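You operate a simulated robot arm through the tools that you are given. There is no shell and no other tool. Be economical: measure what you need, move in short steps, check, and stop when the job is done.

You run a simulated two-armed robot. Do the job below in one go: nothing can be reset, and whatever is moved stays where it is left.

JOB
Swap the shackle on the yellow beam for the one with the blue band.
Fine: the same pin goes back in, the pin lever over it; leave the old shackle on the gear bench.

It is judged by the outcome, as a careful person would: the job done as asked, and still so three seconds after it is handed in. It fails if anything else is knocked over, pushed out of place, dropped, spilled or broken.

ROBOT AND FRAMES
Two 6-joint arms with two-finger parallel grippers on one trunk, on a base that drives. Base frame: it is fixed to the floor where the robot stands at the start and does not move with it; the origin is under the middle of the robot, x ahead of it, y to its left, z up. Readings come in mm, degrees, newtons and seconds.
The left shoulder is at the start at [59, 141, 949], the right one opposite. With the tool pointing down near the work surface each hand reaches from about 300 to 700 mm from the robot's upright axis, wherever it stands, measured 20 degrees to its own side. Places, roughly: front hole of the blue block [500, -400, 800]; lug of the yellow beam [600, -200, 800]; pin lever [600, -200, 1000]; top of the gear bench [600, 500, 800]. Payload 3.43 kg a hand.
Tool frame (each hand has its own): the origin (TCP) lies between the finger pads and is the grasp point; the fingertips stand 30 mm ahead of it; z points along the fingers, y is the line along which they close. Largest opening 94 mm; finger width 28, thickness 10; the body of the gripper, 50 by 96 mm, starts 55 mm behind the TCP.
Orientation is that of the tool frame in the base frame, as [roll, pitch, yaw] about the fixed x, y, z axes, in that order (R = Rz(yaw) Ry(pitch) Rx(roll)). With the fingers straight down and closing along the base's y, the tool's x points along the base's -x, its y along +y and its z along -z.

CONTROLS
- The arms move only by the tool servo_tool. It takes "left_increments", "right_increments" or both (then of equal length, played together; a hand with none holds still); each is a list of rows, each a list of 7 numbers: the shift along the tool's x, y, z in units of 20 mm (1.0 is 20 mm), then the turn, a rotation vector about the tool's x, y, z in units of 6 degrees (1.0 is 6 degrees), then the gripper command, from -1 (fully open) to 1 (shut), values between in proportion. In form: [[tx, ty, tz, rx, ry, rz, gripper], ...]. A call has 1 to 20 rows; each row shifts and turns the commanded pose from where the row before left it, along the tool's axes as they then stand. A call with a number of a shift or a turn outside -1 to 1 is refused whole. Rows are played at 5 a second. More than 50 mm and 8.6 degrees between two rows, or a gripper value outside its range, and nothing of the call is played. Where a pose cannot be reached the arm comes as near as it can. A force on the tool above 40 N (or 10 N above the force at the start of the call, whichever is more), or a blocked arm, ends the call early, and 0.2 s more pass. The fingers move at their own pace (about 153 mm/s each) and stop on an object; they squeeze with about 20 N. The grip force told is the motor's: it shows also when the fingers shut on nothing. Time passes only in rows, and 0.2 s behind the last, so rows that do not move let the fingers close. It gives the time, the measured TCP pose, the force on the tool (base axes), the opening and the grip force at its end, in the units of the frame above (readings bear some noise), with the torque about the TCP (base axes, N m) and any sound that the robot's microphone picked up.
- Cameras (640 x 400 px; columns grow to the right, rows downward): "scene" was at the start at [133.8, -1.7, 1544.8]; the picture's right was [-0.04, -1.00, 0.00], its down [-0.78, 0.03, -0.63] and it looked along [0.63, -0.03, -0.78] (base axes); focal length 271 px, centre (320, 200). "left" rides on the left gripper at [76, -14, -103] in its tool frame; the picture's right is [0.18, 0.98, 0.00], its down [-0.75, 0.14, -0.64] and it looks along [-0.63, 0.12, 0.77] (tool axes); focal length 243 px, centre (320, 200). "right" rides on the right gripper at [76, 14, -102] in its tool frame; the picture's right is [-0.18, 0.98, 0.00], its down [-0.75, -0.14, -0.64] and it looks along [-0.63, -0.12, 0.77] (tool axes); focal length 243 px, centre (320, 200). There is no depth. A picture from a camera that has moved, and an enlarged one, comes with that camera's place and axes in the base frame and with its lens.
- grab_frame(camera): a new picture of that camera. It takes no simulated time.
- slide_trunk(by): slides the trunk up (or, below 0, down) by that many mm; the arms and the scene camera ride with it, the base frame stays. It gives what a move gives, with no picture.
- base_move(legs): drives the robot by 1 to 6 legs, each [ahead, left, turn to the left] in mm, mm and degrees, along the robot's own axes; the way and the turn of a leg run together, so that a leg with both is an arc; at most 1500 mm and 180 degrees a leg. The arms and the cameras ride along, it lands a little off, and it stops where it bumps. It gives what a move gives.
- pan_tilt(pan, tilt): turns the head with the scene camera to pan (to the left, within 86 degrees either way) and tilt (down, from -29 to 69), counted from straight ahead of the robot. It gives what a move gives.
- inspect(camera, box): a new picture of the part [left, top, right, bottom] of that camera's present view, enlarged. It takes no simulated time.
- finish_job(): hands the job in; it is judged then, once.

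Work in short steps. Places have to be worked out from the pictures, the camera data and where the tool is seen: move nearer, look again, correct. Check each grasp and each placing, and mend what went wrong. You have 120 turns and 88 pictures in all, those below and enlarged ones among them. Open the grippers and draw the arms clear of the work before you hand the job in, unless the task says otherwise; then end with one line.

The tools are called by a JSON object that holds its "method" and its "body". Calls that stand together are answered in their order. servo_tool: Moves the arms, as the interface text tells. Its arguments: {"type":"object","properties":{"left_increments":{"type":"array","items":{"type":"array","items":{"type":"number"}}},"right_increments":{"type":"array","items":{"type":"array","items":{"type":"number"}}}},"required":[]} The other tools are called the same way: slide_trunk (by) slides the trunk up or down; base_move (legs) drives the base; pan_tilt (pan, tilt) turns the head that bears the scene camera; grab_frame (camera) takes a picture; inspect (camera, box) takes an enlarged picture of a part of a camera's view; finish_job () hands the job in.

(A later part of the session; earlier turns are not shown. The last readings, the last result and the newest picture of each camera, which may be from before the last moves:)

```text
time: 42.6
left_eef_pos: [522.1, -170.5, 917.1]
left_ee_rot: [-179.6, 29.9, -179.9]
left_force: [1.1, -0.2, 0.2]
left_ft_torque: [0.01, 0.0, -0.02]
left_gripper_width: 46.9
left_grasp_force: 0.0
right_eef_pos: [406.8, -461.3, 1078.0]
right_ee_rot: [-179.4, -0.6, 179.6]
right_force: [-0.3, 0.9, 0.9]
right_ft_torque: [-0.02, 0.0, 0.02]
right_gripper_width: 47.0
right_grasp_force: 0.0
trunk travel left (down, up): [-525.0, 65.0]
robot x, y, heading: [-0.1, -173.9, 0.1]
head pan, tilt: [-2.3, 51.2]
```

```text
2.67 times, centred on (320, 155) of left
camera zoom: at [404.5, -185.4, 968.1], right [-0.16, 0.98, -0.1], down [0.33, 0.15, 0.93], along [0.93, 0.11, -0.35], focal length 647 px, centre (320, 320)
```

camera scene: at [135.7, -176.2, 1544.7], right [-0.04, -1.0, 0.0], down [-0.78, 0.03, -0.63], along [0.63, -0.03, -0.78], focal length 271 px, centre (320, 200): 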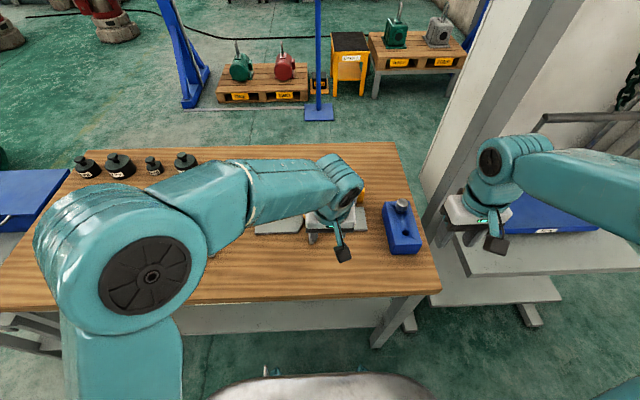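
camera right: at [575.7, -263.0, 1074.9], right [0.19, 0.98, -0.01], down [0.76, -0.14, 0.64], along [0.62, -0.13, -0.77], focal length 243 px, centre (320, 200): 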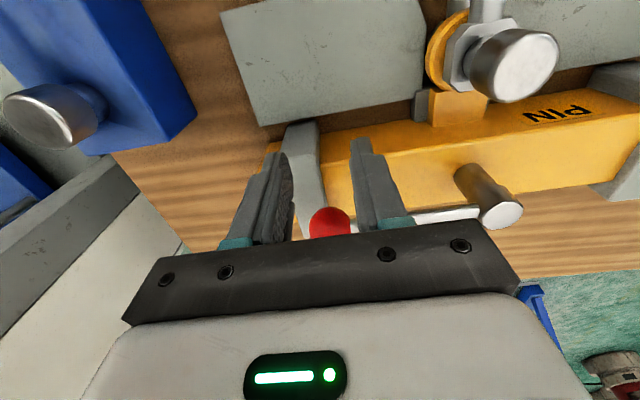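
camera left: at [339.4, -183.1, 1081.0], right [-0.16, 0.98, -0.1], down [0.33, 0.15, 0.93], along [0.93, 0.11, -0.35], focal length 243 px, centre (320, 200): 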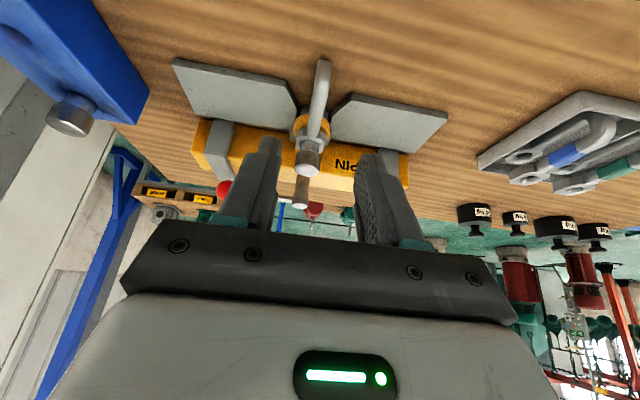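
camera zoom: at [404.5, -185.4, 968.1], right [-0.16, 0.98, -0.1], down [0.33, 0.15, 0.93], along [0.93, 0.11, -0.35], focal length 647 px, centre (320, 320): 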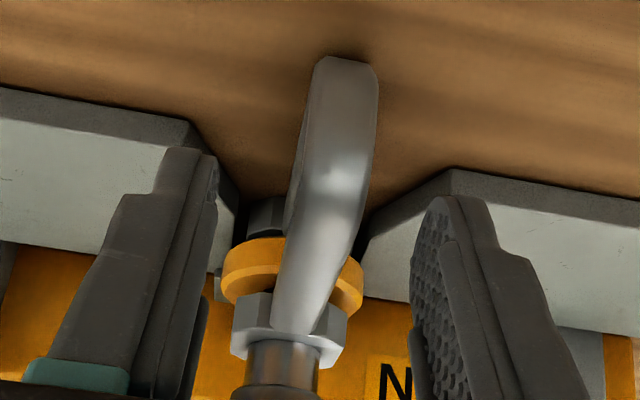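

Shackle centred at y≈−171. I narrow the opening slightly, advance 28 mm more and close.

{"method": "servo_tool", "body": {"left_increments": [[0, 0, 0, 0, 0, 0, 0.25], [0, 0, 0.7, 0, 0, 0, 0.25], [0, 0, 0.7, 0, 0, 0, 0.25], [0, 0, 0, 0, 0, 0, 0.25], [0, 0, 0, 0, 0, 0, 1], [0, 0, 0, 0, 0, 0, 1], [0, 0, 0, 0, 0, 0, 1]]}}

{"method": "grab_frame", "body": {"camera": "left"}}

```text
time: 44.2
left_eef_pos: [535.9, -170.4, 893.1]
left_ee_rot: [-179.7, 30.1, -179.9]
left_force: [-4.6, 0.6, 6.1]
left_ft_torque: [0.0, -0.02, 0.06]
left_gripper_width: 14.8
left_grasp_force: 20.0
right_eef_pos: [405.2, -461.2, 1078.7]
right_ee_rot: [-179.5, -0.5, 179.6]
right_force: [0.2, -0.2, 0.2]
right_ft_torque: [0.04, -0.01, -0.02]
right_gripper_width: 46.9
right_grasp_force: 0.1
trunk travel left (down, up): [-525.0, 65.0]
robot x, y, heading: [2.5, -172.6, -0.1]
head pan, tilt: [-2.3, 51.2]
```

```text
57 pictures are left
camera left: at [418.0, -185.2, 944.7], right [-0.16, 0.98, -0.1], down [0.33, 0.15, 0.93], along [0.93, 0.11, -0.35], focal length 243 px, centre (320, 200)
```

left: 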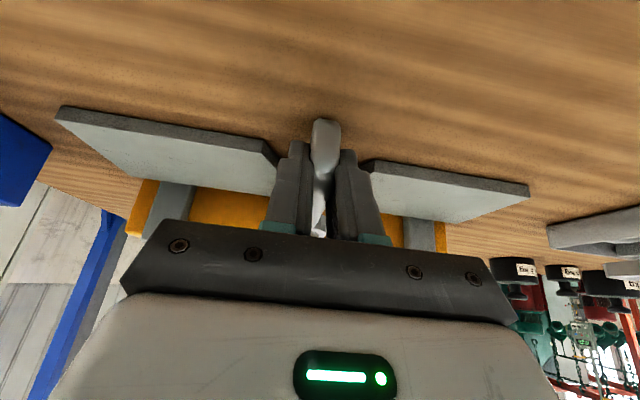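

Shackle held (14.8 mm). Now I rotate the right hand by −90° so that its camera stays clear of the left arm.

{"method": "servo_tool", "body": {"right_increments": [[0, 0, 0, 0, 0, -1, 0], [0, 0, 0, 0, 0, -1, 0], [0, 0, 0, 0, 0, -1, 0], [0, 0, 0, 0, 0, -1, 0], [0, 0, 0, 0, 0, -1, 0], [0, 0, 0, 0, 0, -1, 0], [0, 0, 0, 0, 0, -1, 0], [0, 0, 0, 0, 0, -1, 0], [0, 0, 0, 0, 0, -1, 0], [0, 0, 0, 0, 0, -1, 0], [0, 0, 0, 0, 0, -1, 0], [0, 0, 0, 0, 0, -1, 0], [0, 0, 0, 0, 0, -1, 0], [0, 0, 0, 0, 0, -1, 0], [0, 0, 0, 0, 0, -1, 0]]}}

```text
time: 47.4
left_eef_pos: [536.1, -171.0, 894.4]
left_ee_rot: [-179.6, 30.2, 179.9]
left_force: [-1.9, 0.4, 10.0]
left_ft_torque: [0.05, -0.08, 0.03]
left_gripper_width: 14.8
left_grasp_force: 20.1
right_eef_pos: [406.8, -461.5, 1079.2]
right_ee_rot: [179.5, -0.6, -90.3]
right_force: [0.1, -0.4, -0.8]
right_ft_torque: [0.0, 0.0, 0.03]
right_gripper_width: 47.2
right_grasp_force: 0.0
trunk travel left (down, up): [-525.0, 65.0]
robot x, y, heading: [-1.4, -172.3, -0.1]
head pan, tilt: [-2.3, 51.2]
```

Now move the right hand over the pin at z≈1010.

{"method": "servo_tool", "body": {"right_increments": [[-0.97, -0.717, 0.23, 0, 0, 0, 0], [-0.97, -0.717, 0.23, 0, 0, 0, 0], [-0.97, -0.717, 0.23, 0, 0, 0, 0], [-0.97, -0.717, 0.23, 0, 0, 0, 0], [-0.97, -0.717, 0.23, 0, 0, 0, 0], [-0.97, -0.717, 0.23, 0, 0, 0, 0], [-0.97, -0.717, 0.23, 0, 0, 0, 0], [-0.97, -0.717, 0.23, 0, 0, 0, 0], [-0.97, -0.717, 0.23, 0, 0, 0, 0], [-0.97, -0.717, 0.23, 0, 0, 0, 0], [-0.97, -0.717, 0.23, 0, 0, 0, 0], [-0.97, -0.717, 0.23, 0, 0, 0, 0], [-0.97, -0.717, 0.23, 0, 0, 0, 0], [-0.97, -0.717, 0.23, 0, 0, 0, 0], [-0.97, -0.717, 0.23, 0, 0, 0, 0], [0, 0, 0, 0, 0, 0, 0]]}}

{"method": "inspect", "body": {"camera": "right", "box": [200, 80, 440, 230]}}

{"method": "grab_frame", "body": {"camera": "scene"}}

```text
time: 50.8
left_eef_pos: [535.4, -171.1, 893.7]
left_ee_rot: [-179.7, 30.0, -180.0]
left_force: [0.1, 0.6, 11.6]
left_ft_torque: [0.03, -0.05, 0.08]
left_gripper_width: 14.9
left_grasp_force: 19.9
right_eef_pos: [614.4, -173.1, 1005.3]
right_ee_rot: [179.3, -0.6, -90.3]
right_force: [0.4, -0.3, 0.5]
right_ft_torque: [0.0, 0.0, 0.0]
right_gripper_width: 47.0
right_grasp_force: 0.1
right hand out of reach, approached as far as the arm can: row 15
trunk travel left (down, up): [-525.0, 65.0]
robot x, y, heading: [-2.0, -172.3, 0.1]
head pan, tilt: [-2.3, 51.2]
```

```text
2.67 times, centred on (320, 155) of right
camera zoom: at [602.2, -248.9, 1107.2], right [-0.98, 0.19, 0.01], down [0.15, 0.76, 0.63], along [0.11, 0.62, -0.77], focal length 647 px, centre (320, 320)
```

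zoom: 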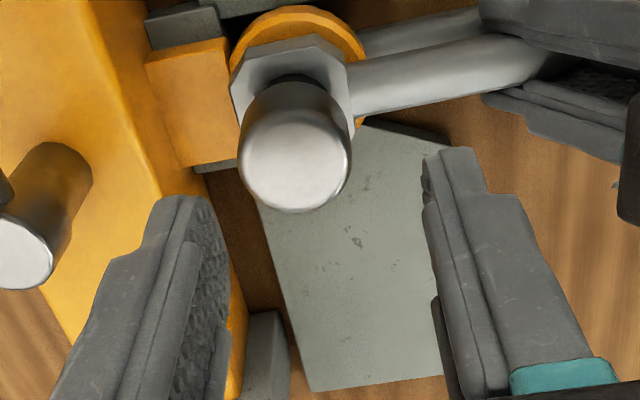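

```text
55 pictures are left
camera scene: at [133.5, -174.5, 1544.9], right [-0.04, -1.0, 0.0], down [-0.78, 0.03, -0.63], along [0.63, -0.03, -0.78], focal length 271 px, centre (320, 200)
```

scene: 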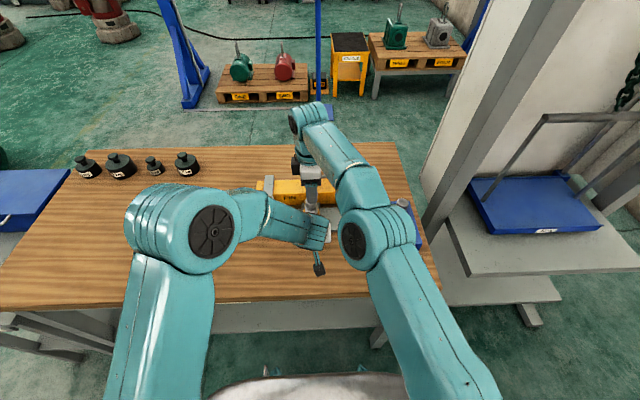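

Pin head is at ≈[623,-172]; the hand is 8 mm short, at its reach limit. Opening wider and descending (reach grows lower down), nudging +x.

{"method": "servo_tool", "body": {"right_increments": [[0, 0, 0, 0, 0, 0, -0.35], [-0.03, 0, 1, 0, 0, 0, -0.35], [-0.03, -0.1, 1, 0, 0, 0, -0.35], [0, -0.2, 0.7, 0, 0, 0, -0.35], [0, -0.2, 0, 0, 0, 0, -0.35], [0, 0, 0, 0, 0, 0, -0.35]]}}

{"method": "inspect", "body": {"camera": "right", "box": [200, 80, 440, 230]}}

```text
time: 52.2
left_eef_pos: [535.8, -170.8, 893.3]
left_ee_rot: [-179.8, 30.0, 179.9]
left_force: [0.3, 0.5, 11.9]
left_ft_torque: [0.03, 0.01, -0.01]
left_gripper_width: 14.7
left_grasp_force: 20.0
right_eef_pos: [624.1, -173.5, 949.3]
right_ee_rot: [179.5, -0.7, -90.4]
right_force: [0.8, -0.1, -0.4]
right_ft_torque: [-0.02, -0.01, 0.02]
right_gripper_width: 63.4
right_grasp_force: 0.1
trunk travel left (down, up): [-525.0, 65.0]
robot x, y, heading: [-1.7, -171.5, -0.1]
head pan, tilt: [-2.3, 51.2]
```

```text
2.67 times, centred on (320, 155) of right
camera zoom: at [612.0, -249.0, 1052.3], right [-0.98, 0.19, 0.01], down [0.15, 0.76, 0.63], along [0.12, 0.62, -0.77], focal length 647 px, centre (320, 320)
```

zoom: 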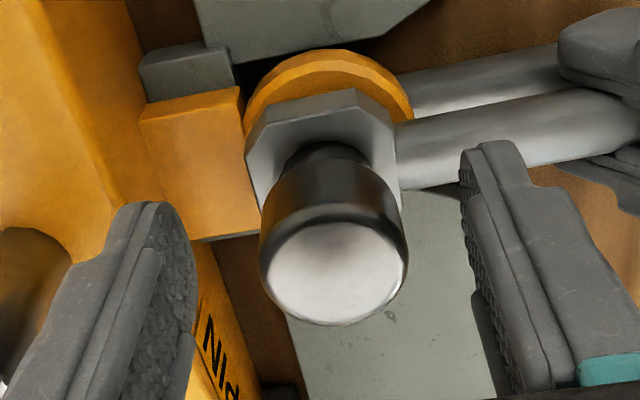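

Aligned (head ≈[624,-171]). Lower 11 mm, nudge +2 mm in y and close on the head.

{"method": "servo_tool", "body": {"right_increments": [[-0.12, 0, 0.3, 0, 0, 0, -0.35], [0, 0, 0.25, 0, 0, 0, -0.35], [0, 0, 0, 0, 0, 0, -0.35], [0, 0, 0, 0, 0, 0, 1], [0, 0, 0, 0, 0, 0, 1], [0, 0, 0, 0, 0, 0, 1]]}}

{"method": "inspect", "body": {"camera": "right", "box": [200, 80, 440, 230]}}

```text
time: 53.6
left_eef_pos: [536.1, -170.8, 893.3]
left_ee_rot: [-179.7, 30.1, 180.0]
left_force: [-1.3, 1.6, 11.8]
left_ft_torque: [0.08, -0.1, 0.05]
left_gripper_width: 15.0
left_grasp_force: 20.3
right_eef_pos: [624.4, -172.4, 939.6]
right_ee_rot: [179.6, -0.7, -90.3]
right_force: [-0.6, 1.1, 0.2]
right_ft_torque: [0.0, 0.01, -0.02]
right_gripper_width: 32.2
right_grasp_force: 20.1
trunk travel left (down, up): [-525.0, 65.0]
robot x, y, heading: [-0.1, -174.1, -0.1]
head pan, tilt: [-2.3, 51.2]
```

```text
2.67 times, centred on (320, 155) of right
camera zoom: at [612.4, -246.6, 1040.8], right [-0.98, 0.19, 0.01], down [0.15, 0.76, 0.63], along [0.12, 0.62, -0.77], focal length 647 px, centre (320, 320)
```

zoom: 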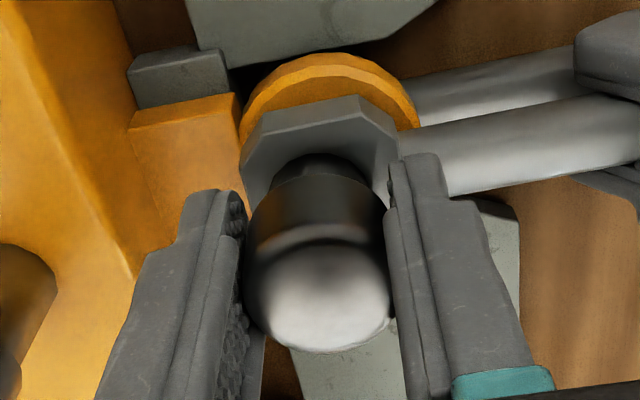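

Pin head gripped (32 mm). I ease the left hand up 1.5 mm (it shows 12 N) and lift the pin 20 mm slowly.

{"method": "servo_tool", "body": {"left_increments": [[-0.037, 0, -0.065, 0, 0, 0, 1], [0, 0, 0, 0, 0, 0, 1], [0, 0, 0, 0, 0, 0, 1], [0, 0, 0, 0, 0, 0, 1], [0, 0, 0, 0, 0, 0, 1]], "right_increments": [[0, 0, 0, 0, 0, 0, 1], [0, 0, -0.25, 0, 0, 0, 1], [0, 0, -0.25, 0, 0, 0, 1], [0, 0, -0.5, 0, 0, 0, 1], [0, 0, 0, 0, 0, 0, 1]]}}

```text
time: 54.8
left_eef_pos: [534.7, -169.6, 893.6]
left_ee_rot: [-179.7, 29.9, 180.0]
left_force: [0.5, 0.1, 0.1]
left_ft_torque: [0.0, 0.14, 0.03]
left_gripper_width: 14.6
left_grasp_force: 20.1
right_eef_pos: [624.7, -171.5, 957.9]
right_ee_rot: [179.5, -0.5, -90.4]
right_force: [-0.1, -0.1, -3.2]
right_ft_torque: [0.01, 0.02, 0.01]
right_gripper_width: 32.3
right_grasp_force: 20.1
trunk travel left (down, up): [-525.0, 65.0]
robot x, y, heading: [2.7, -173.6, -0.0]
head pan, tilt: [-2.3, 51.2]
```

The pin slides freely, but lifting fully would exceed reach at this base position. I reseat the pin, release both hands, and will drive 60 mm forward.

{"method": "servo_tool", "body": {"left_increments": [[0, 0, 0, 0, 0, 0, 1], [0, 0, 0, 0, 0, 0, 1], [0, 0, 0, 0, 0, 0, 1], [0, 0, 0, 0, 0, 0, 1], [0, 0, 0, 0, 0, 0, 1], [0, 0, 0, 0, 0, 0, 0.1], [0, 0, 0, 0, 0, 0, 0.1], [0, 0, -0.5, 0, 0, 0, 0.1], [0, 0, -1, 0, 0, 0, 0.1], [0, 0, -1, 0, 0, 0, 0.1], [0, 0, -1, 0, 0, 0, 0.1], [0, 0, -1, 0, 0, 0, 0.1], [0, 0, -1, 0, 0, 0, 0.1], [0, 0, -1, 0, 0, 0, 0.1]], "right_increments": [[0, 0, 0.5, 0, 0, 0, 1], [0, 0, 0.43, 0, 0, 0, 1], [0, 0, 0, 0, 0, 0, 1], [0, 0, 0, 0, 0, 0, -0.3], [0, 0, 0, 0, 0, 0, -0.3], [0, 0, -0.5, 0, 0, 0, -0.3], [0, 0, -1, 0, 0, 0, -0.3], [0.2, 0.3, -1, 0, 0, 0, -0.3], [0.3, 0.5, -1, 0, 0, 0, -0.3], [0.5, 0.5, -1, 0, 0, 0, -0.3], [1, 1, 0, 0, 0, 0, -0.3], [1, 1, 0, 0, 0, 0, -0.3], [1, 1, 0, 0, 0, 0, -0.3], [1, 1, 0, 0, 0, 0, -0.3]]}}

{"method": "base_move", "body": {"legs": [[60, 0, 0]]}}

{"method": "inspect", "body": {"camera": "left", "box": [160, 20, 480, 220]}}

```text
time: 57.8
left_eef_pos: [469.5, -168.9, 1009.3]
left_ee_rot: [-179.7, 30.1, -180.0]
left_force: [-0.8, -0.5, 0.2]
left_ft_torque: [0.01, -0.03, 0.02]
left_gripper_width: 42.1
left_grasp_force: 0.1
right_eef_pos: [519.1, -270.7, 1032.1]
right_ee_rot: [179.6, -0.6, -90.3]
right_force: [-0.5, -1.1, 0.2]
right_ft_torque: [0.02, -0.06, 0.01]
right_gripper_width: 61.1
right_grasp_force: 0.1
trunk travel left (down, up): [-525.0, 65.0]
robot x, y, heading: [-2.8, -170.7, 0.1]
head pan, tilt: [-2.3, 51.2]
```

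```text
time: 59.2
left_eef_pos: [528.9, -170.7, 1008.9]
left_ee_rot: [-179.7, 30.1, 179.8]
left_force: [1.1, -0.1, -0.2]
left_ft_torque: [0.0, -0.01, 0.0]
left_gripper_width: 42.2
left_grasp_force: 0.1
right_eef_pos: [577.4, -270.6, 1031.0]
right_ee_rot: [179.5, -0.6, -90.4]
right_force: [0.2, 0.3, 0.1]
right_ft_torque: [0.02, 0.02, 0.0]
right_gripper_width: 60.9
right_grasp_force: 0.0
trunk travel left (down, up): [-525.0, 65.0]
robot x, y, heading: [66.2, -175.4, -0.2]
head pan, tilt: [-2.3, 51.2]
```

```text
2.00 times, centred on (320, 120) of left
camera zoom: at [411.4, -185.3, 1059.1], right [-0.16, 0.98, -0.1], down [0.33, 0.14, 0.93], along [0.93, 0.11, -0.35], focal length 485 px, centre (320, 360)
```

zoom: 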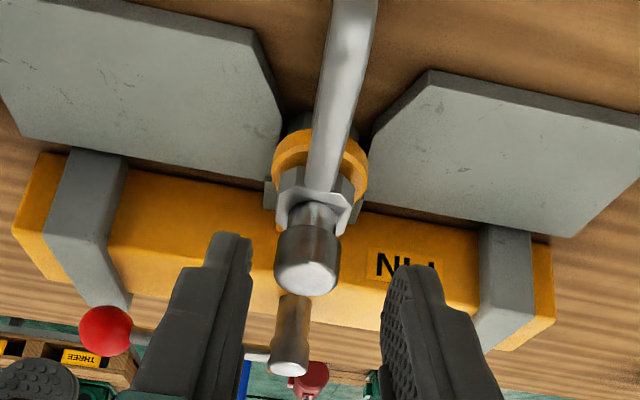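

Pin is seated. I re-approach the shackle with the left hand and grip as before.

{"method": "servo_tool", "body": {"left_increments": [[0.86, 0, -0.497, 0, 0, 0, 0.1], [0.86, 0, -0.497, 0, 0, 0, 0.1], [0.86, 0, -0.497, 0, 0, 0, 0.1], [0, 0, 1, 0, 0, 0, 0.25], [0, 0, 1, 0, 0, 0, 0.25], [0, 0, 1, 0, 0, 0, 0.25], [0, 0, 1, 0, 0, 0, 0.25], [0, 0, 1, 0, 0, 0, 0.25], [0, 0, 1, 0, 0, 0, 0.25], [0, 0, 0.65, 0, 0, 0, 0.25], [0, 0, 0, 0, 0, 0, 0.25], [0, 0, 0, 0, 0, 0, 1], [0, 0, 0, 0, 0, 0, 1], [0, 0, 0, 0, 0, 0, 1]]}}

{"method": "grab_frame", "body": {"camera": "scene"}}

```text
time: 62.2
left_eef_pos: [536.9, -170.4, 892.7]
left_ee_rot: [-179.6, 30.0, 180.0]
left_force: [-5.3, 0.8, 5.9]
left_ft_torque: [-0.05, 0.08, 0.07]
left_gripper_width: 15.6
left_grasp_force: 19.9
right_eef_pos: [577.2, -270.5, 1031.0]
right_ee_rot: [179.5, -0.6, -90.4]
right_force: [0.1, 0.4, 0.0]
right_ft_torque: [0.04, 0.0, -0.02]
right_gripper_width: 61.2
right_grasp_force: 0.1
trunk travel left (down, up): [-525.0, 65.0]
robot x, y, heading: [62.1, -173.1, 0.1]
head pan, tilt: [-2.3, 51.2]
```

```text
51 pictures are left
camera scene: at [196.6, -174.6, 1544.9], right [-0.04, -1.0, 0.0], down [-0.78, 0.03, -0.63], along [0.63, -0.03, -0.78], focal length 271 px, centre (320, 200)
```

scene: 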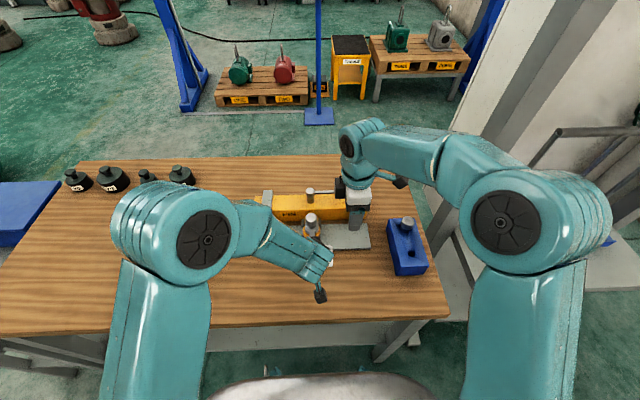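

Shackle held again. Right hand back over the pin, lower and close.

{"method": "servo_tool", "body": {"left_increments": [[-0.04, 0, -0.065, 0, 0, 0, 1], [0, 0, 0, 0, 0, 0, 1], [0, 0, 0, 0, 0, 0, 1], [0, 0, 0, 0, 0, 0, 1], [0, 0, 0, 0, 0, 0, 1], [0, 0, 0, 0, 0, 0, 1], [0, 0, 0, 0, 0, 0, 1], [0, 0, 0, 0, 0, 0, 1], [0, 0, 0, 0, 0, 0, 1], [0, 0, 0, 0, 0, 0, 1], [0, 0, 0, 0, 0, 0, 1]], "right_increments": [[-0.986, -0.47, 0.41, 0, 0, 0, -0.35], [-0.986, -0.47, 0.41, 0, 0, 0, -0.35], [-0.986, -0.47, 0.41, 0, 0, 0, -0.35], [-0.986, -0.47, 0.41, 0, 0, 0, -0.35], [-0.986, -0.47, 0.41, 0, 0, 0, -0.35], [0, 0, 1, 0, 0, 0, -0.35], [0, 0, 1, 0, 0, 0, -0.35], [0, 0, 0.5, 0, 0, 0, -0.35], [0, 0, 0, 0, 0, 0, 1], [0, 0, 0, 0, 0, 0, 1], [0, 0, 0, 0, 0, 0, 1]]}}

```text
time: 64.6
left_eef_pos: [536.7, -171.8, 894.1]
left_ee_rot: [-179.7, 30.0, 179.9]
left_force: [0.7, 0.6, -3.0]
left_ft_torque: [0.03, 0.43, 0.07]
left_gripper_width: 15.0
left_grasp_force: 20.2
right_eef_pos: [625.6, -173.4, 938.6]
right_ee_rot: [179.5, -0.7, -90.4]
right_force: [0.4, 0.0, 0.4]
right_ft_torque: [-0.03, -0.02, 0.03]
right_gripper_width: 32.4
right_grasp_force: 20.4
trunk travel left (down, up): [-525.0, 65.0]
robot x, y, heading: [63.6, -175.3, 0.0]
head pan, tilt: [-2.3, 51.2]
```

Both grips are good. I lift the pin 80 mm straight up.

{"method": "servo_tool", "body": {"right_increments": [[0, 0, -0.5, 0, 0, 0, 1], [0, 0, -0.5, 0, 0, 0, 1], [0, 0, -0.5, 0, 0, 0, 1], [0, 0, -0.5, 0, 0, 0, 1], [0, 0, -0.5, 0, 0, 0, 1], [0, 0, -0.5, 0, 0, 0, 1], [0, 0, -0.5, 0, 0, 0, 1], [0, 0, -0.5, 0, 0, 0, 1], [0, 0, 0, 0, 0, 0, 1]]}}

{"method": "grab_frame", "body": {"camera": "right"}}

```text
time: 66.6
left_eef_pos: [538.0, -169.7, 893.5]
left_ee_rot: [-179.7, 30.0, 179.8]
left_force: [0.6, 0.1, -0.7]
left_ft_torque: [-0.02, 0.11, 0.04]
left_gripper_width: 15.0
left_grasp_force: 20.1
right_eef_pos: [626.4, -171.4, 1018.1]
right_ee_rot: [179.5, -0.6, -90.4]
right_force: [-0.1, 0.1, -2.7]
right_ft_torque: [-0.01, 0.01, 0.0]
right_gripper_width: 32.5
right_grasp_force: 20.1
trunk travel left (down, up): [-525.0, 65.0]
robot x, y, heading: [63.1, -168.9, -0.2]
head pan, tilt: [-2.3, 51.2]
```

```text
50 pictures are left
camera right: at [613.9, -247.3, 1121.1], right [-0.98, 0.19, 0.01], down [0.15, 0.76, 0.63], along [0.11, 0.62, -0.77], focal length 243 px, centre (320, 200)
```

right: 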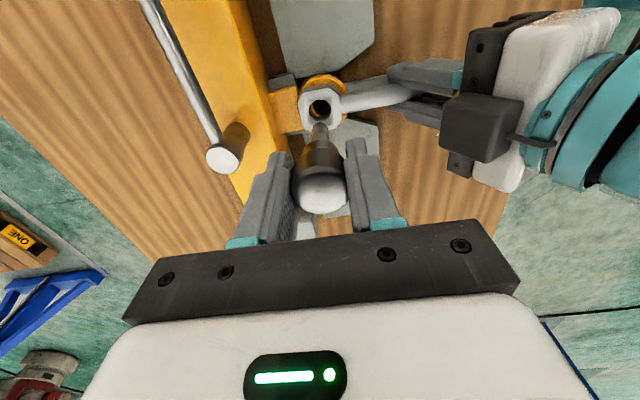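

The pin seems out; I raise 30 mm more and move it back towards the block side, then view the block.

{"method": "servo_tool", "body": {"right_increments": [[0, 0, -0.75, 0, 0, 0, 1], [0, 0, -0.75, 0, 0, 0, 1], [0, 0, 0, 0, 0, 0, 1]]}}

{"method": "inspect", "body": {"camera": "right", "box": [240, 60, 400, 220]}}

{"method": "inspect", "body": {"camera": "scene", "box": [280, 150, 440, 290]}}

```text
time: 67.4
left_eef_pos: [538.3, -171.2, 894.3]
left_ee_rot: [-179.7, 30.0, 179.9]
left_force: [0.2, -0.2, 1.0]
left_ft_torque: [0.04, 0.15, 0.01]
left_gripper_width: 14.9
left_grasp_force: 20.1
right_eef_pos: [626.5, -172.9, 1048.6]
right_ee_rot: [179.6, -0.6, -90.4]
right_force: [-0.5, 0.8, -2.1]
right_ft_torque: [0.02, -0.01, 0.01]
right_gripper_width: 32.3
right_grasp_force: 19.4
trunk travel left (down, up): [-525.0, 65.0]
robot x, y, heading: [58.2, -174.1, -0.0]
head pan, tilt: [-2.3, 51.2]
```

```text
2.50 times, centred on (320, 140) of right
camera zoom: at [614.1, -247.5, 1151.7], right [-0.98, 0.19, 0.01], down [0.15, 0.76, 0.63], along [0.11, 0.62, -0.77], focal length 606 px, centre (320, 350)
```

zoom: 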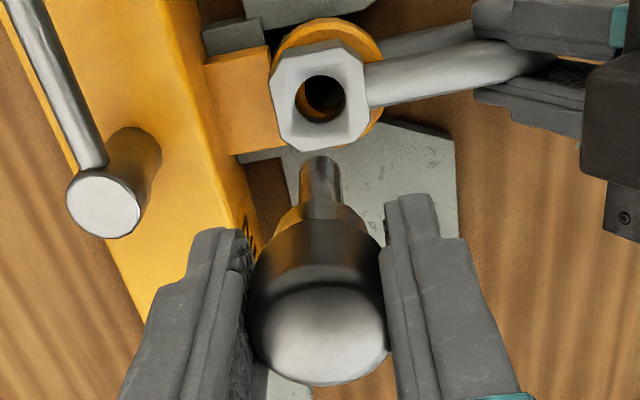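

```text
2.86 times, centred on (360, 220) of scene
camera zoom: at [198.4, -174.7, 1544.7], right [-0.04, -1.0, 0.0], down [-0.78, 0.03, -0.63], along [0.63, -0.03, -0.78], focal length 774 px, centre (206, 143)
```

zoom: 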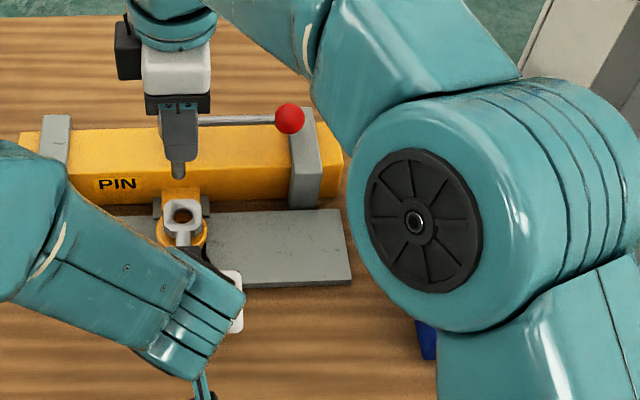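

Pin is out. Left holds the old shackle; right carries the pin towards the block.

{"method": "servo_tool", "body": {"right_increments": [[0.98, 0.725, -0.14, 0, 0, 0, 1], [0.98, 0.725, -0.14, 0, 0, 0, 1], [0.98, 0.725, -0.14, 0, 0, 0, 1], [0.98, 0.725, -0.14, 0, 0, 0, 1], [0.98, 0.725, -0.14, 0, 0, 0, 1], [0.98, 0.725, -0.14, 0, 0, 0, 1], [0.98, 0.725, -0.14, 0, 0, 0, 1], [0.98, 0.725, -0.14, 0, 0, 0, 1], [0, 0, 0, 0, 0, 0, 1]]}}

{"method": "grab_frame", "body": {"camera": "right"}}

{"method": "grab_frame", "body": {"camera": "scene"}}

```text
time: 69.4
left_eef_pos: [538.0, -170.8, 893.6]
left_ee_rot: [-179.7, 30.0, -180.0]
left_force: [-0.1, 0.3, -1.0]
left_ft_torque: [0.01, 0.15, 0.0]
left_gripper_width: 15.3
left_grasp_force: 19.9
right_eef_pos: [510.5, -328.1, 1073.0]
right_ee_rot: [179.5, -0.6, -90.3]
right_force: [-0.1, 0.3, -3.8]
right_ft_torque: [-0.03, 0.01, 0.02]
right_gripper_width: 32.2
right_grasp_force: 19.8
trunk travel left (down, up): [-525.0, 65.0]
robot x, y, heading: [62.3, -173.3, 0.0]
head pan, tilt: [-2.3, 51.2]
```

```text
47 pictures are left
camera right: at [496.8, -402.8, 1175.9], right [-0.98, 0.19, 0.01], down [0.15, 0.76, 0.63], along [0.11, 0.62, -0.77], focal length 243 px, centre (320, 200)
```

right: 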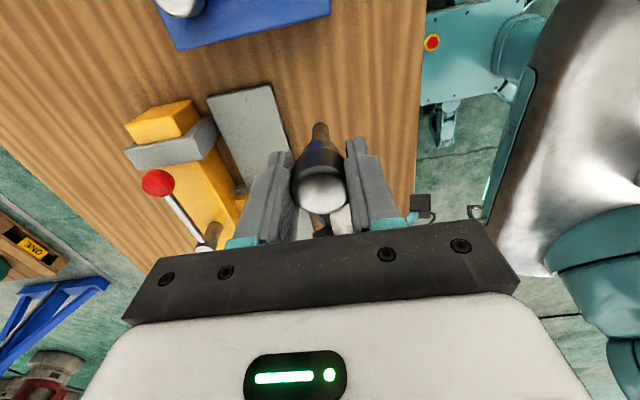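

```text
46 pictures are left
camera scene: at [199.1, -173.8, 1544.6], right [-0.04, -1.0, 0.0], down [-0.78, 0.03, -0.63], along [0.62, -0.03, -0.78], focal length 271 px, centre (320, 200)
```

scene: 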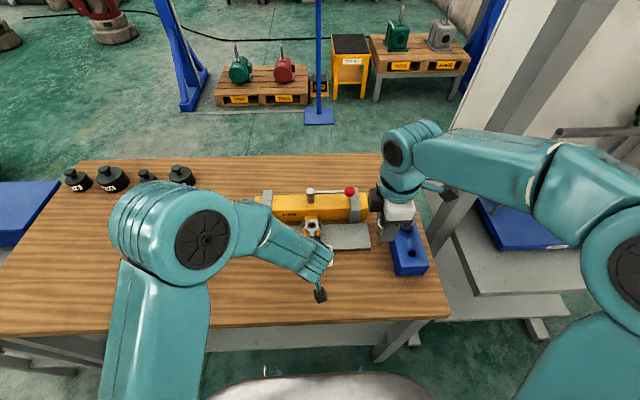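

Front hole triangulates to ≈[537,-446,880]. I move above it and look.

{"method": "servo_tool", "body": {"right_increments": [[0.983, -0.225, 0, 0, 0, 0, 1], [0.983, -0.225, 0, 0, 0, 0, 1], [0.983, -0.225, 0, 0, 0, 0, 1], [0.983, -0.225, 0, 0, 0, 0, 1], [0.983, -0.225, 0, 0, 0, 0, 1], [0.983, -0.225, 0, 0, 0, 0, 1], [0, 0, 0, 0, 0, 0, 1]]}}

{"method": "inspect", "body": {"camera": "right", "box": [200, 40, 440, 220]}}

```text
time: 71.0
left_eef_pos: [536.6, -170.8, 894.2]
left_ee_rot: [-179.7, 30.0, -179.9]
left_force: [0.3, 0.3, -0.3]
left_ft_torque: [0.01, 0.09, 0.0]
left_gripper_width: 14.9
left_grasp_force: 19.7
right_eef_pos: [535.5, -445.0, 1074.7]
right_ee_rot: [179.5, -0.6, -90.3]
right_force: [0.3, -0.1, -3.2]
right_ft_torque: [-0.02, 0.0, -0.03]
right_gripper_width: 32.1
right_grasp_force: 19.6
trunk travel left (down, up): [-525.0, 65.0]
robot x, y, heading: [60.2, -170.9, -0.1]
head pan, tilt: [-2.3, 51.2]
```

```text
2.22 times, centred on (320, 130) of right
camera zoom: at [523.6, -520.8, 1177.3], right [-0.98, 0.19, 0.01], down [0.15, 0.76, 0.63], along [0.11, 0.62, -0.77], focal length 539 px, centre (320, 356)
```

zoom: 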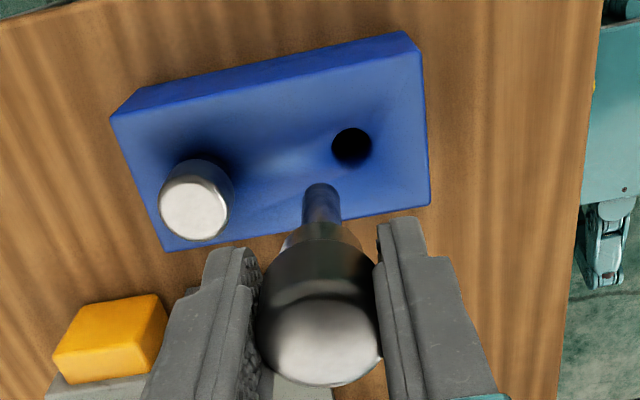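

Combining rays: hole ≈[521,-432,910], pin end 86 mm below TCP. I shift there, lower 50 mm, and look again.

{"method": "servo_tool", "body": {"right_increments": [[-0.65, 0.725, 0, 0, 0, 0, 1], [0, 0, 1, 0, 0, 0, 1], [0, 0, 1, 0, 0, 0, 1], [0, 0, 0.5, 0, 0, 0, 1], [0, 0, 0, 0, 0, 0, 1]]}}

{"method": "inspect", "body": {"camera": "right", "box": [240, 60, 400, 180]}}

{"method": "inspect", "body": {"camera": "scene", "box": [350, 180, 450, 280]}}

```text
time: 72.2
left_eef_pos: [536.6, -172.1, 894.9]
left_ee_rot: [-179.8, 30.0, 179.9]
left_force: [-0.6, -0.2, -1.2]
left_ft_torque: [-0.02, 0.13, 0.0]
left_gripper_width: 14.8
left_grasp_force: 20.2
right_eef_pos: [521.3, -433.2, 1024.7]
right_ee_rot: [179.5, -0.6, -90.5]
right_force: [-0.3, 0.1, -3.2]
right_ft_torque: [0.03, 0.0, 0.0]
right_gripper_width: 32.0
right_grasp_force: 20.2
trunk travel left (down, up): [-525.0, 65.0]
robot x, y, heading: [56.3, -168.6, 0.0]
head pan, tilt: [-2.3, 51.2]
```

```text
3.33 times, centred on (320, 120) of right
camera zoom: at [509.0, -509.1, 1127.3], right [-0.98, 0.19, 0.01], down [0.15, 0.76, 0.63], along [0.12, 0.62, -0.77], focal length 809 px, centre (320, 467)
```

zoom: 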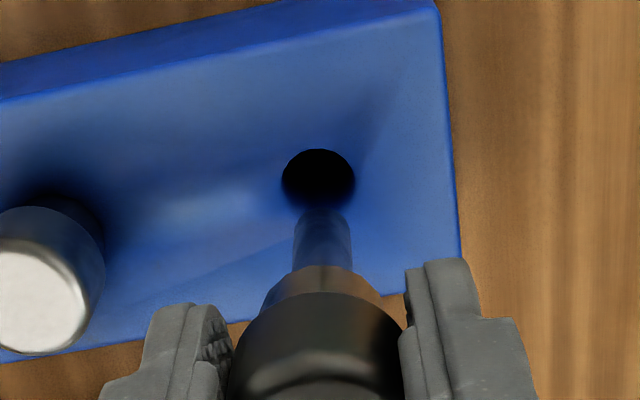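

```text
4.00 times, centred on (400, 230) of scene
camera zoom: at [198.1, -174.8, 1544.7], right [-0.04, -1.0, 0.0], down [-0.78, 0.03, -0.63], along [0.63, -0.03, -0.78], focal length 1083 px, centre (0, 80)
```

zoom: 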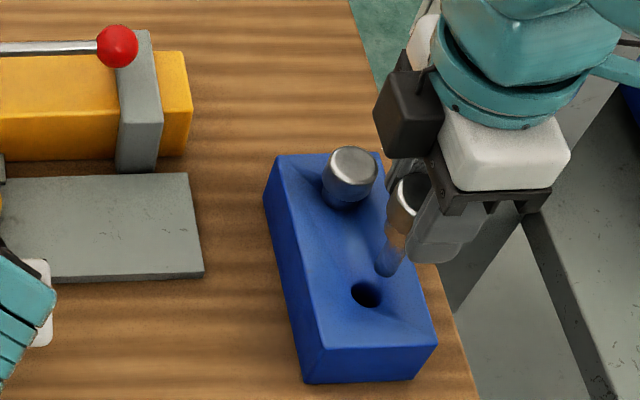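

Refined: hole at ≈[523,-428,900]. Shift +5 mm in y and lower to just above the hole.

{"method": "servo_tool", "body": {"right_increments": [[-0.26, -0.07, 0, 0, 0, 0, 1], [0, 0, 0.8, 0, 0, 0, 1], [0, 0, 0.6, 0, 0, 0, 1], [0, 0, 0, 0, 0, 0, 1]]}}

{"method": "inspect", "body": {"camera": "right", "box": [240, 60, 400, 180]}}

{"method": "inspect", "body": {"camera": "scene", "box": [370, 210, 440, 270]}}

```text
time: 73.2
left_eef_pos: [538.0, -170.9, 893.6]
left_ee_rot: [-179.7, 30.1, 179.9]
left_force: [-0.4, 0.3, 0.4]
left_ft_torque: [-0.04, 0.15, 0.01]
left_gripper_width: 14.8
left_grasp_force: 20.1
right_eef_pos: [522.4, -429.0, 995.8]
right_ee_rot: [179.5, -0.6, -90.4]
right_force: [0.0, -0.5, -3.0]
right_ft_torque: [-0.08, 0.01, 0.01]
right_gripper_width: 32.2
right_grasp_force: 20.1
trunk travel left (down, up): [-525.0, 65.0]
robot x, y, heading: [63.5, -171.7, -0.1]
head pan, tilt: [-2.3, 51.2]
```

```text
3.33 times, centred on (320, 120) of right
camera zoom: at [509.8, -503.9, 1098.7], right [-0.98, 0.19, 0.01], down [0.15, 0.76, 0.63], along [0.12, 0.62, -0.77], focal length 809 px, centre (320, 467)
```

zoom: 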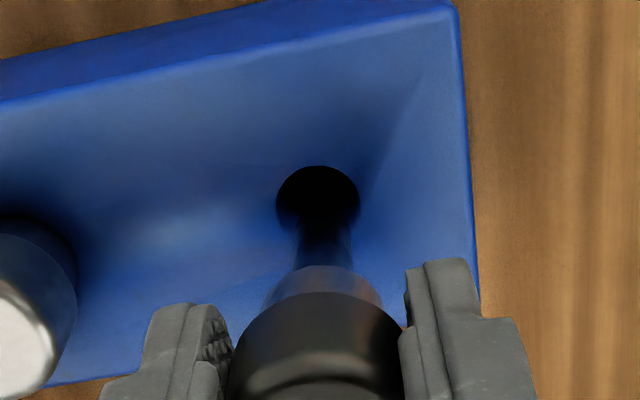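

```text
6.67 times, centred on (405, 240) of scene
camera zoom: at [198.2, -174.8, 1544.7], right [-0.04, -1.0, 0.0], down [-0.78, 0.03, -0.63], along [0.63, -0.03, -0.78], focal length 1805 px, centre (-247, -67)
```

zoom: 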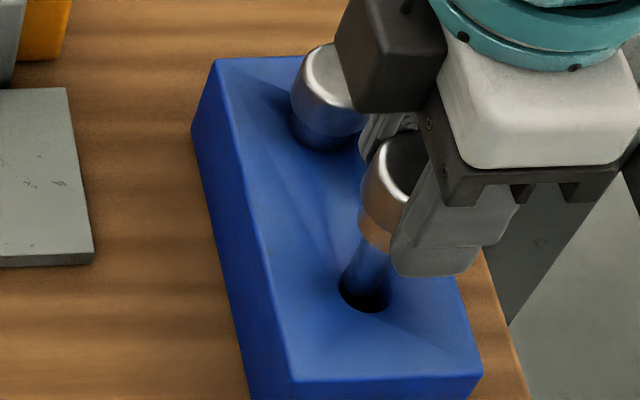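

Pin end sits right over the hole. I lower slowly, watching the force.

{"method": "servo_tool", "body": {"right_increments": [[0, 0, 0.3, 0, 0, 0, 1], [0, 0, 0.3, 0, 0, 0, 1], [0, 0, 0.3, 0, 0, 0, 1], [0, 0, 0.3, 0, 0, 0, 1], [0, 0, 0, 0, 0, 0, 1]]}}

{"method": "inspect", "body": {"camera": "scene", "box": [370, 210, 440, 270]}}

```text
time: 74.4
left_eef_pos: [537.5, -170.2, 895.1]
left_ee_rot: [-179.6, 30.0, 180.0]
left_force: [0.0, 0.9, -0.1]
left_ft_torque: [-0.05, 0.13, 0.0]
left_gripper_width: 14.9
left_grasp_force: 20.5
right_eef_pos: [522.5, -428.7, 971.7]
right_ee_rot: [179.5, -0.7, -90.4]
right_force: [-1.0, 0.7, -2.4]
right_ft_torque: [-0.05, 0.02, 0.01]
right_gripper_width: 32.1
right_grasp_force: 19.6
trunk travel left (down, up): [-525.0, 65.0]
robot x, y, heading: [64.2, -167.2, -0.1]
head pan, tilt: [-2.3, 51.2]
```

```text
6.67 times, centred on (405, 240) of scene
camera zoom: at [198.2, -174.8, 1544.7], right [-0.04, -1.0, 0.0], down [-0.78, 0.03, -0.63], along [0.63, -0.03, -0.78], focal length 1805 px, centre (-247, -67)
```

zoom: 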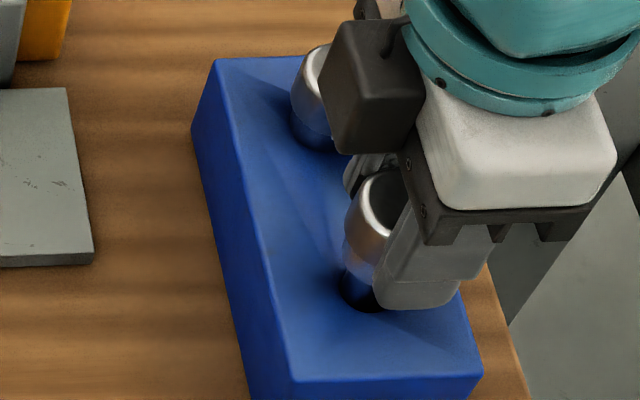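

Entering cleanly; continue down until contact.

{"method": "servo_tool", "body": {"right_increments": [[0, 0, 0.3, 0, 0, 0, 1], [0, 0, 0.3, 0, 0, 0, 1], [0, 0, 0.3, 0, 0, 0, 1], [0, 0, 0.2, 0, 0, 0, 1], [0, 0, 0, 0, 0, 0, 1]]}}

{"method": "inspect", "body": {"camera": "scene", "box": [370, 210, 440, 270]}}

```text
time: 75.6
left_eef_pos: [536.7, -171.3, 893.5]
left_ee_rot: [-179.6, 30.1, 179.9]
left_force: [-0.2, -0.3, -0.2]
left_ft_torque: [0.0, 0.14, -0.07]
left_gripper_width: 15.0
left_grasp_force: 20.5
right_eef_pos: [522.9, -428.1, 950.1]
right_ee_rot: [179.5, -0.6, -90.4]
right_force: [-0.2, -0.5, -2.9]
right_ft_torque: [0.02, -0.02, 0.0]
right_gripper_width: 32.4
right_grasp_force: 19.9
trunk travel left (down, up): [-525.0, 65.0]
robot x, y, heading: [65.3, -174.1, -0.1]
head pan, tilt: [-2.3, 51.2]
```

```text
6.67 times, centred on (405, 240) of scene
camera zoom: at [198.3, -174.8, 1544.7], right [-0.04, -1.0, 0.0], down [-0.78, 0.03, -0.63], along [0.63, -0.03, -0.78], focal length 1805 px, centre (-247, -67)
```

zoom: 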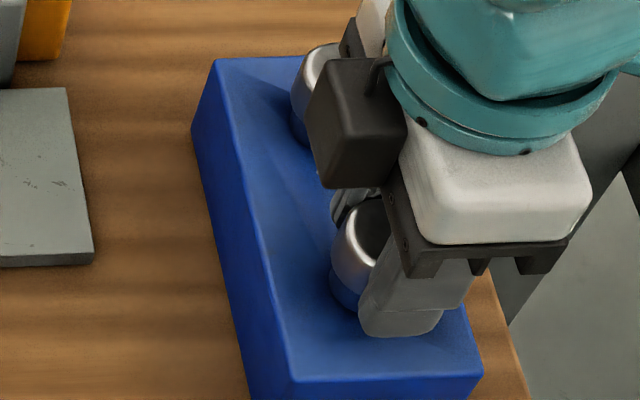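

{"method": "servo_tool", "body": {"right_increments": [[0, 0, 0.15, 0, 0, 0, 1], [0, 0, 0.15, 0, 0, 0, 1], [0, 0, 0.15, 0, 0, 0, 1], [0, 0, 0, 0, 0, 0, 1]]}}

```text
time: 76.6
left_eef_pos: [536.5, -170.8, 893.2]
left_ee_rot: [-179.7, 30.1, 179.9]
left_force: [-0.2, 0.5, 0.1]
left_ft_torque: [0.03, 0.19, 0.02]
left_gripper_width: 15.1
left_grasp_force: 19.6
right_eef_pos: [521.2, -429.8, 943.5]
right_ee_rot: [179.5, -0.5, -90.3]
right_force: [1.4, -1.4, 13.4]
right_ft_torque: [-0.03, -0.04, 0.01]
right_gripper_width: 32.4
right_grasp_force: 19.7
trunk travel left (down, up): [-525.0, 65.0]
robot x, y, heading: [61.3, -172.1, -0.1]
head pan, tilt: [-2.3, 51.2]
```

Contact at TCP z≈943.5: pin seated. Release, rise, and check.

{"method": "servo_tool", "body": {"right_increments": [[0, 0, -0.05, 0, 0, 0, 0.05], [0, 0, 0, 0, 0, 0, 0.05], [0, 0, -0.5, 0, 0, 0, 0.05], [0, 0, -1, 0, 0, 0, 0.05], [0, 0, -1, 0, 0, 0, 0.05], [0, 0, -1, 0, 0, 0, 0.05], [0, 0, -1, 0, 0, 0, 0.05], [0, 0, 0, 0, 0, 0, 0.05]]}}

{"method": "inspect", "body": {"camera": "right", "box": [200, 40, 440, 220]}}

```text
time: 78.4
left_eef_pos: [538.2, -170.2, 893.3]
left_ee_rot: [-179.7, 30.0, 179.9]
left_force: [-0.3, -0.9, -0.2]
left_ft_torque: [0.01, 0.16, 0.0]
left_gripper_width: 14.7
left_grasp_force: 20.0
right_eef_pos: [522.6, -427.5, 1032.1]
right_ee_rot: [179.5, -0.6, -90.4]
right_force: [-0.2, -0.4, 0.9]
right_ft_torque: [0.01, 0.0, -0.01]
right_gripper_width: 44.7
right_grasp_force: 0.0
trunk travel left (down, up): [-525.0, 65.0]
robot x, y, heading: [64.0, -172.7, -0.2]
head pan, tilt: [-2.3, 51.2]
```

```text
2.22 times, centred on (320, 130) of right
camera zoom: at [510.1, -503.6, 1135.2], right [-0.98, 0.19, 0.01], down [0.15, 0.76, 0.63], along [0.11, 0.62, -0.77], focal length 539 px, centre (320, 356)
```

zoom: 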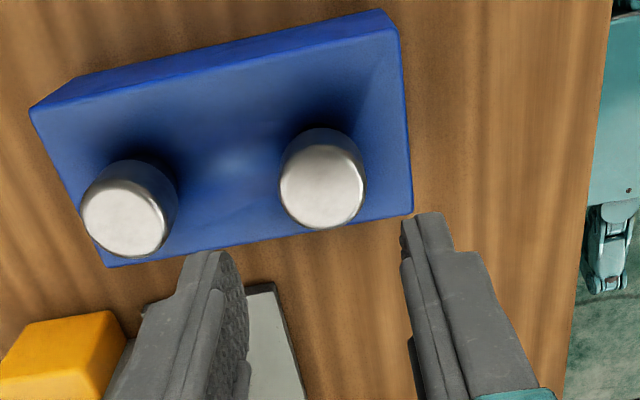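

Pin parked in the front hole. Now the left hand draws the old shackle straight back 100 mm.

{"method": "servo_tool", "body": {"left_increments": [[0.433, 0, -0.25, 0, 0, 0, 1], [0.433, 0, -0.25, 0, 0, 0, 1], [0.433, 0, -0.25, 0, 0, 0, 1], [0.433, 0, -0.25, 0, 0, 0, 1], [0.433, 0, -0.25, 0, 0, 0, 1], [0.433, 0, -0.25, 0, 0, 0, 1], [0.433, 0, -0.25, 0, 0, 0, 1], [0.433, 0, -0.25, 0, 0, 0, 1], [0.433, 0, -0.25, 0, 0, 0, 1], [0.433, 0, -0.25, 0, 0, 0, 1]]}}

{"method": "grab_frame", "body": {"camera": "left"}}

```text
time: 80.6
left_eef_pos: [435.5, -170.2, 893.3]
left_ee_rot: [-179.7, 30.1, -180.0]
left_force: [-0.9, -0.4, -0.6]
left_ft_torque: [0.04, 0.05, 0.0]
left_gripper_width: 14.9
left_grasp_force: 19.6
right_eef_pos: [522.7, -428.7, 1031.6]
right_ee_rot: [179.5, -0.6, -90.4]
right_force: [-0.4, -0.8, 0.7]
right_ft_torque: [-0.01, 0.0, 0.0]
right_gripper_width: 44.7
right_grasp_force: 0.1
trunk travel left (down, up): [-525.0, 65.0]
robot x, y, heading: [60.8, -174.2, -0.2]
head pan, tilt: [-2.3, 51.2]
```

```text
37 pictures are left
camera left: at [318.7, -185.3, 944.7], right [-0.16, 0.98, -0.1], down [0.33, 0.14, 0.93], along [0.93, 0.11, -0.35], focal length 243 px, centre (320, 200)
```

left: 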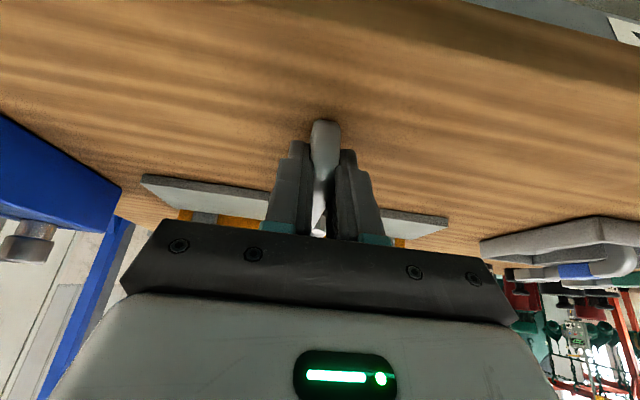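

Old shackle is free. I raise it, and turn the head left to identify the gear bench before driving.

{"method": "servo_tool", "body": {"left_increments": [[-0.5, 0, -0.866, 0, 0, 0, 1], [-0.5, 0, -0.866, 0, 0, 0, 1], [-0.5, 0, -0.866, 0, 0, 0, 1], [-0.5, 0, -0.866, 0, 0, 0, 1], [-0.5, 0, -0.866, 0, 0, 0, 1], [-0.5, 0, -0.866, 0, 0, 0, 1]]}}

{"method": "base_move", "body": {"legs": [[0, 350, 0]]}}

{"method": "pan_tilt", "body": {"pan": 35, "tilt": 45}}

{"method": "grab_frame", "body": {"camera": "scene"}}

```text
time: 82.0
left_eef_pos: [435.6, -169.9, 1014.5]
left_ee_rot: [-179.7, 30.1, 179.9]
left_force: [-0.6, -0.7, -2.4]
left_ft_torque: [0.0, 0.13, 0.04]
left_gripper_width: 14.7
left_grasp_force: 19.6
right_eef_pos: [522.0, -428.2, 1034.2]
right_ee_rot: [179.5, -0.6, -90.3]
right_force: [0.5, 0.0, -0.1]
right_ft_torque: [0.01, -0.01, 0.03]
right_gripper_width: 44.7
right_grasp_force: 0.1
trunk travel left (down, up): [-525.0, 65.0]
robot x, y, heading: [62.4, -170.0, 0.1]
head pan, tilt: [-2.3, 51.2]
```

```text
time: 87.0
left_eef_pos: [437.1, 175.0, 1012.8]
left_ee_rot: [-179.7, 30.1, 179.8]
left_force: [0.7, -0.8, -2.3]
left_ft_torque: [-0.02, 0.13, 0.02]
left_gripper_width: 14.7
left_grasp_force: 20.0
right_eef_pos: [523.3, -83.2, 1031.4]
right_ee_rot: [179.5, -0.6, -90.5]
right_force: [0.3, -0.1, 0.1]
right_ft_torque: [0.04, -0.02, -0.02]
right_gripper_width: 44.7
right_grasp_force: 0.0
trunk travel left (down, up): [-525.0, 65.0]
robot x, y, heading: [64.5, 174.9, -0.4]
head pan, tilt: [-2.3, 51.2]
```

```text
time: 88.0
left_eef_pos: [438.1, 175.5, 1014.4]
left_ee_rot: [-179.7, 30.1, 179.8]
left_force: [-0.2, -0.4, -2.6]
left_ft_torque: [0.0, 0.14, -0.01]
left_gripper_width: 15.0
left_grasp_force: 20.0
right_eef_pos: [522.7, -83.4, 1033.1]
right_ee_rot: [179.4, -0.5, -90.5]
right_force: [-0.3, 1.5, 0.2]
right_ft_torque: [-0.03, -0.01, 0.03]
right_gripper_width: 44.7
right_grasp_force: 0.0
trunk travel left (down, up): [-525.0, 65.0]
robot x, y, heading: [63.3, 174.8, -0.3]
head pan, tilt: [35.0, 45.0]
```

```text
36 pictures are left
camera scene: at [189.8, 222.6, 1553.2], right [0.57, -0.82, 0.0], down [-0.58, -0.4, -0.71], along [0.58, 0.4, -0.71], focal length 271 px, centre (320, 200)
```

scene: 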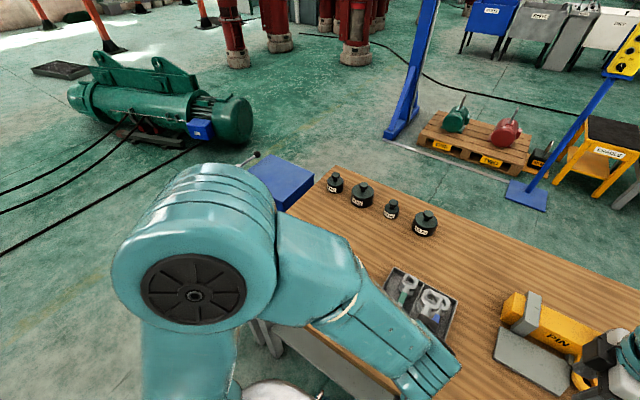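

I need to see the left bench and its label; pan further left and tilt down.

{"method": "pan_tilt", "body": {"pan": 62, "tilt": 50}}

{"method": "grab_frame", "body": {"camera": "scene"}}

```text
time: 89.0
left_eef_pos: [436.6, 174.9, 1013.0]
left_ee_rot: [-179.7, 30.0, 179.8]
left_force: [0.5, -0.1, -3.1]
left_ft_torque: [0.01, 0.11, 0.0]
left_gripper_width: 15.0
left_grasp_force: 19.6
right_eef_pos: [520.9, -83.2, 1032.6]
right_ee_rot: [179.5, -0.6, -90.5]
right_force: [0.3, -1.3, 0.3]
right_ft_torque: [0.05, 0.02, 0.0]
right_gripper_width: 45.1
right_grasp_force: 0.0
trunk travel left (down, up): [-525.0, 65.0]
robot x, y, heading: [63.1, 172.9, -0.2]
head pan, tilt: [62.0, 50.0]
```

```text
35 pictures are left
camera scene: at [159.4, 244.1, 1546.4], right [0.88, -0.47, 0.0], down [-0.36, -0.67, -0.64], along [0.3, 0.57, -0.77], focal length 271 px, centre (320, 200)
```

scene: 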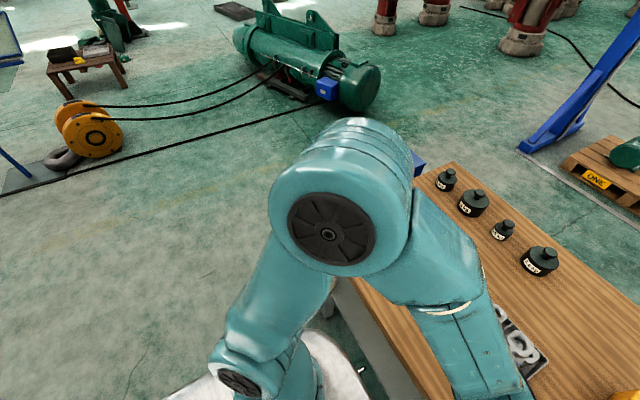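

The elbow hides it. I back the base off 350 mm and go 150 mm left to see the left bench.

{"method": "base_move", "body": {"legs": [[-350, 0, 0], [0, 150, 0]]}}

{"method": "pan_tilt", "body": {"pan": 25, "tilt": 35}}

{"method": "grab_frame", "body": {"camera": "scene"}}

```text
time: 96.1
left_eef_pos: [86.6, 324.1, 1012.3]
left_ee_rot: [-179.7, 30.0, 179.6]
left_force: [1.0, 0.8, -2.5]
left_ft_torque: [0.0, 0.12, 0.03]
left_gripper_width: 14.8
left_grasp_force: 19.3
right_eef_pos: [171.9, 65.7, 1032.4]
right_ee_rot: [179.4, -0.7, -90.7]
right_force: [-0.3, -0.2, 0.2]
right_ft_torque: [-0.01, 0.0, -0.01]
right_gripper_width: 44.7
right_grasp_force: 0.0
trunk travel left (down, up): [-525.0, 65.0]
robot x, y, heading: [-292.3, 329.2, -0.4]
head pan, tilt: [62.0, 50.0]
```

```text
time: 97.2
left_eef_pos: [83.9, 325.4, 1013.4]
left_ee_rot: [-179.7, 30.1, 179.6]
left_force: [0.0, 0.7, -2.5]
left_ft_torque: [-0.01, 0.15, 0.01]
left_gripper_width: 14.9
left_grasp_force: 19.6
right_eef_pos: [170.0, 67.8, 1033.6]
right_ee_rot: [179.5, -0.6, -90.7]
right_force: [-0.5, -0.5, 0.7]
right_ft_torque: [-0.01, -0.03, 0.0]
right_gripper_width: 44.5
right_grasp_force: 0.1
trunk travel left (down, up): [-525.0, 65.0]
robot x, y, heading: [-291.4, 327.1, -0.5]
head pan, tilt: [25.0, 35.0]
```

```text
34 pictures are left
camera scene: at [-149.6, 367.5, 1568.1], right [0.42, -0.91, 0.0], down [-0.52, -0.24, -0.82], along [0.74, 0.34, -0.57], focal length 271 px, centre (320, 200)
```

scene: 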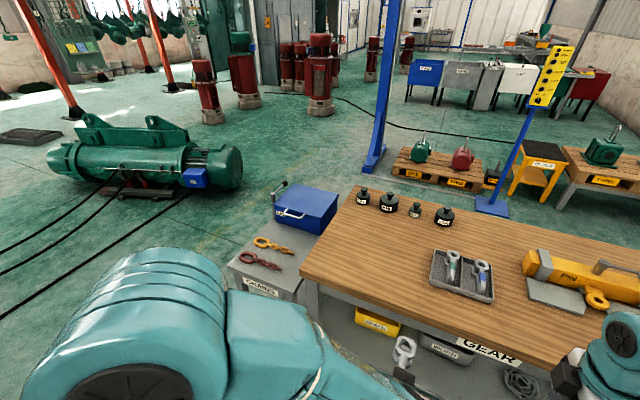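

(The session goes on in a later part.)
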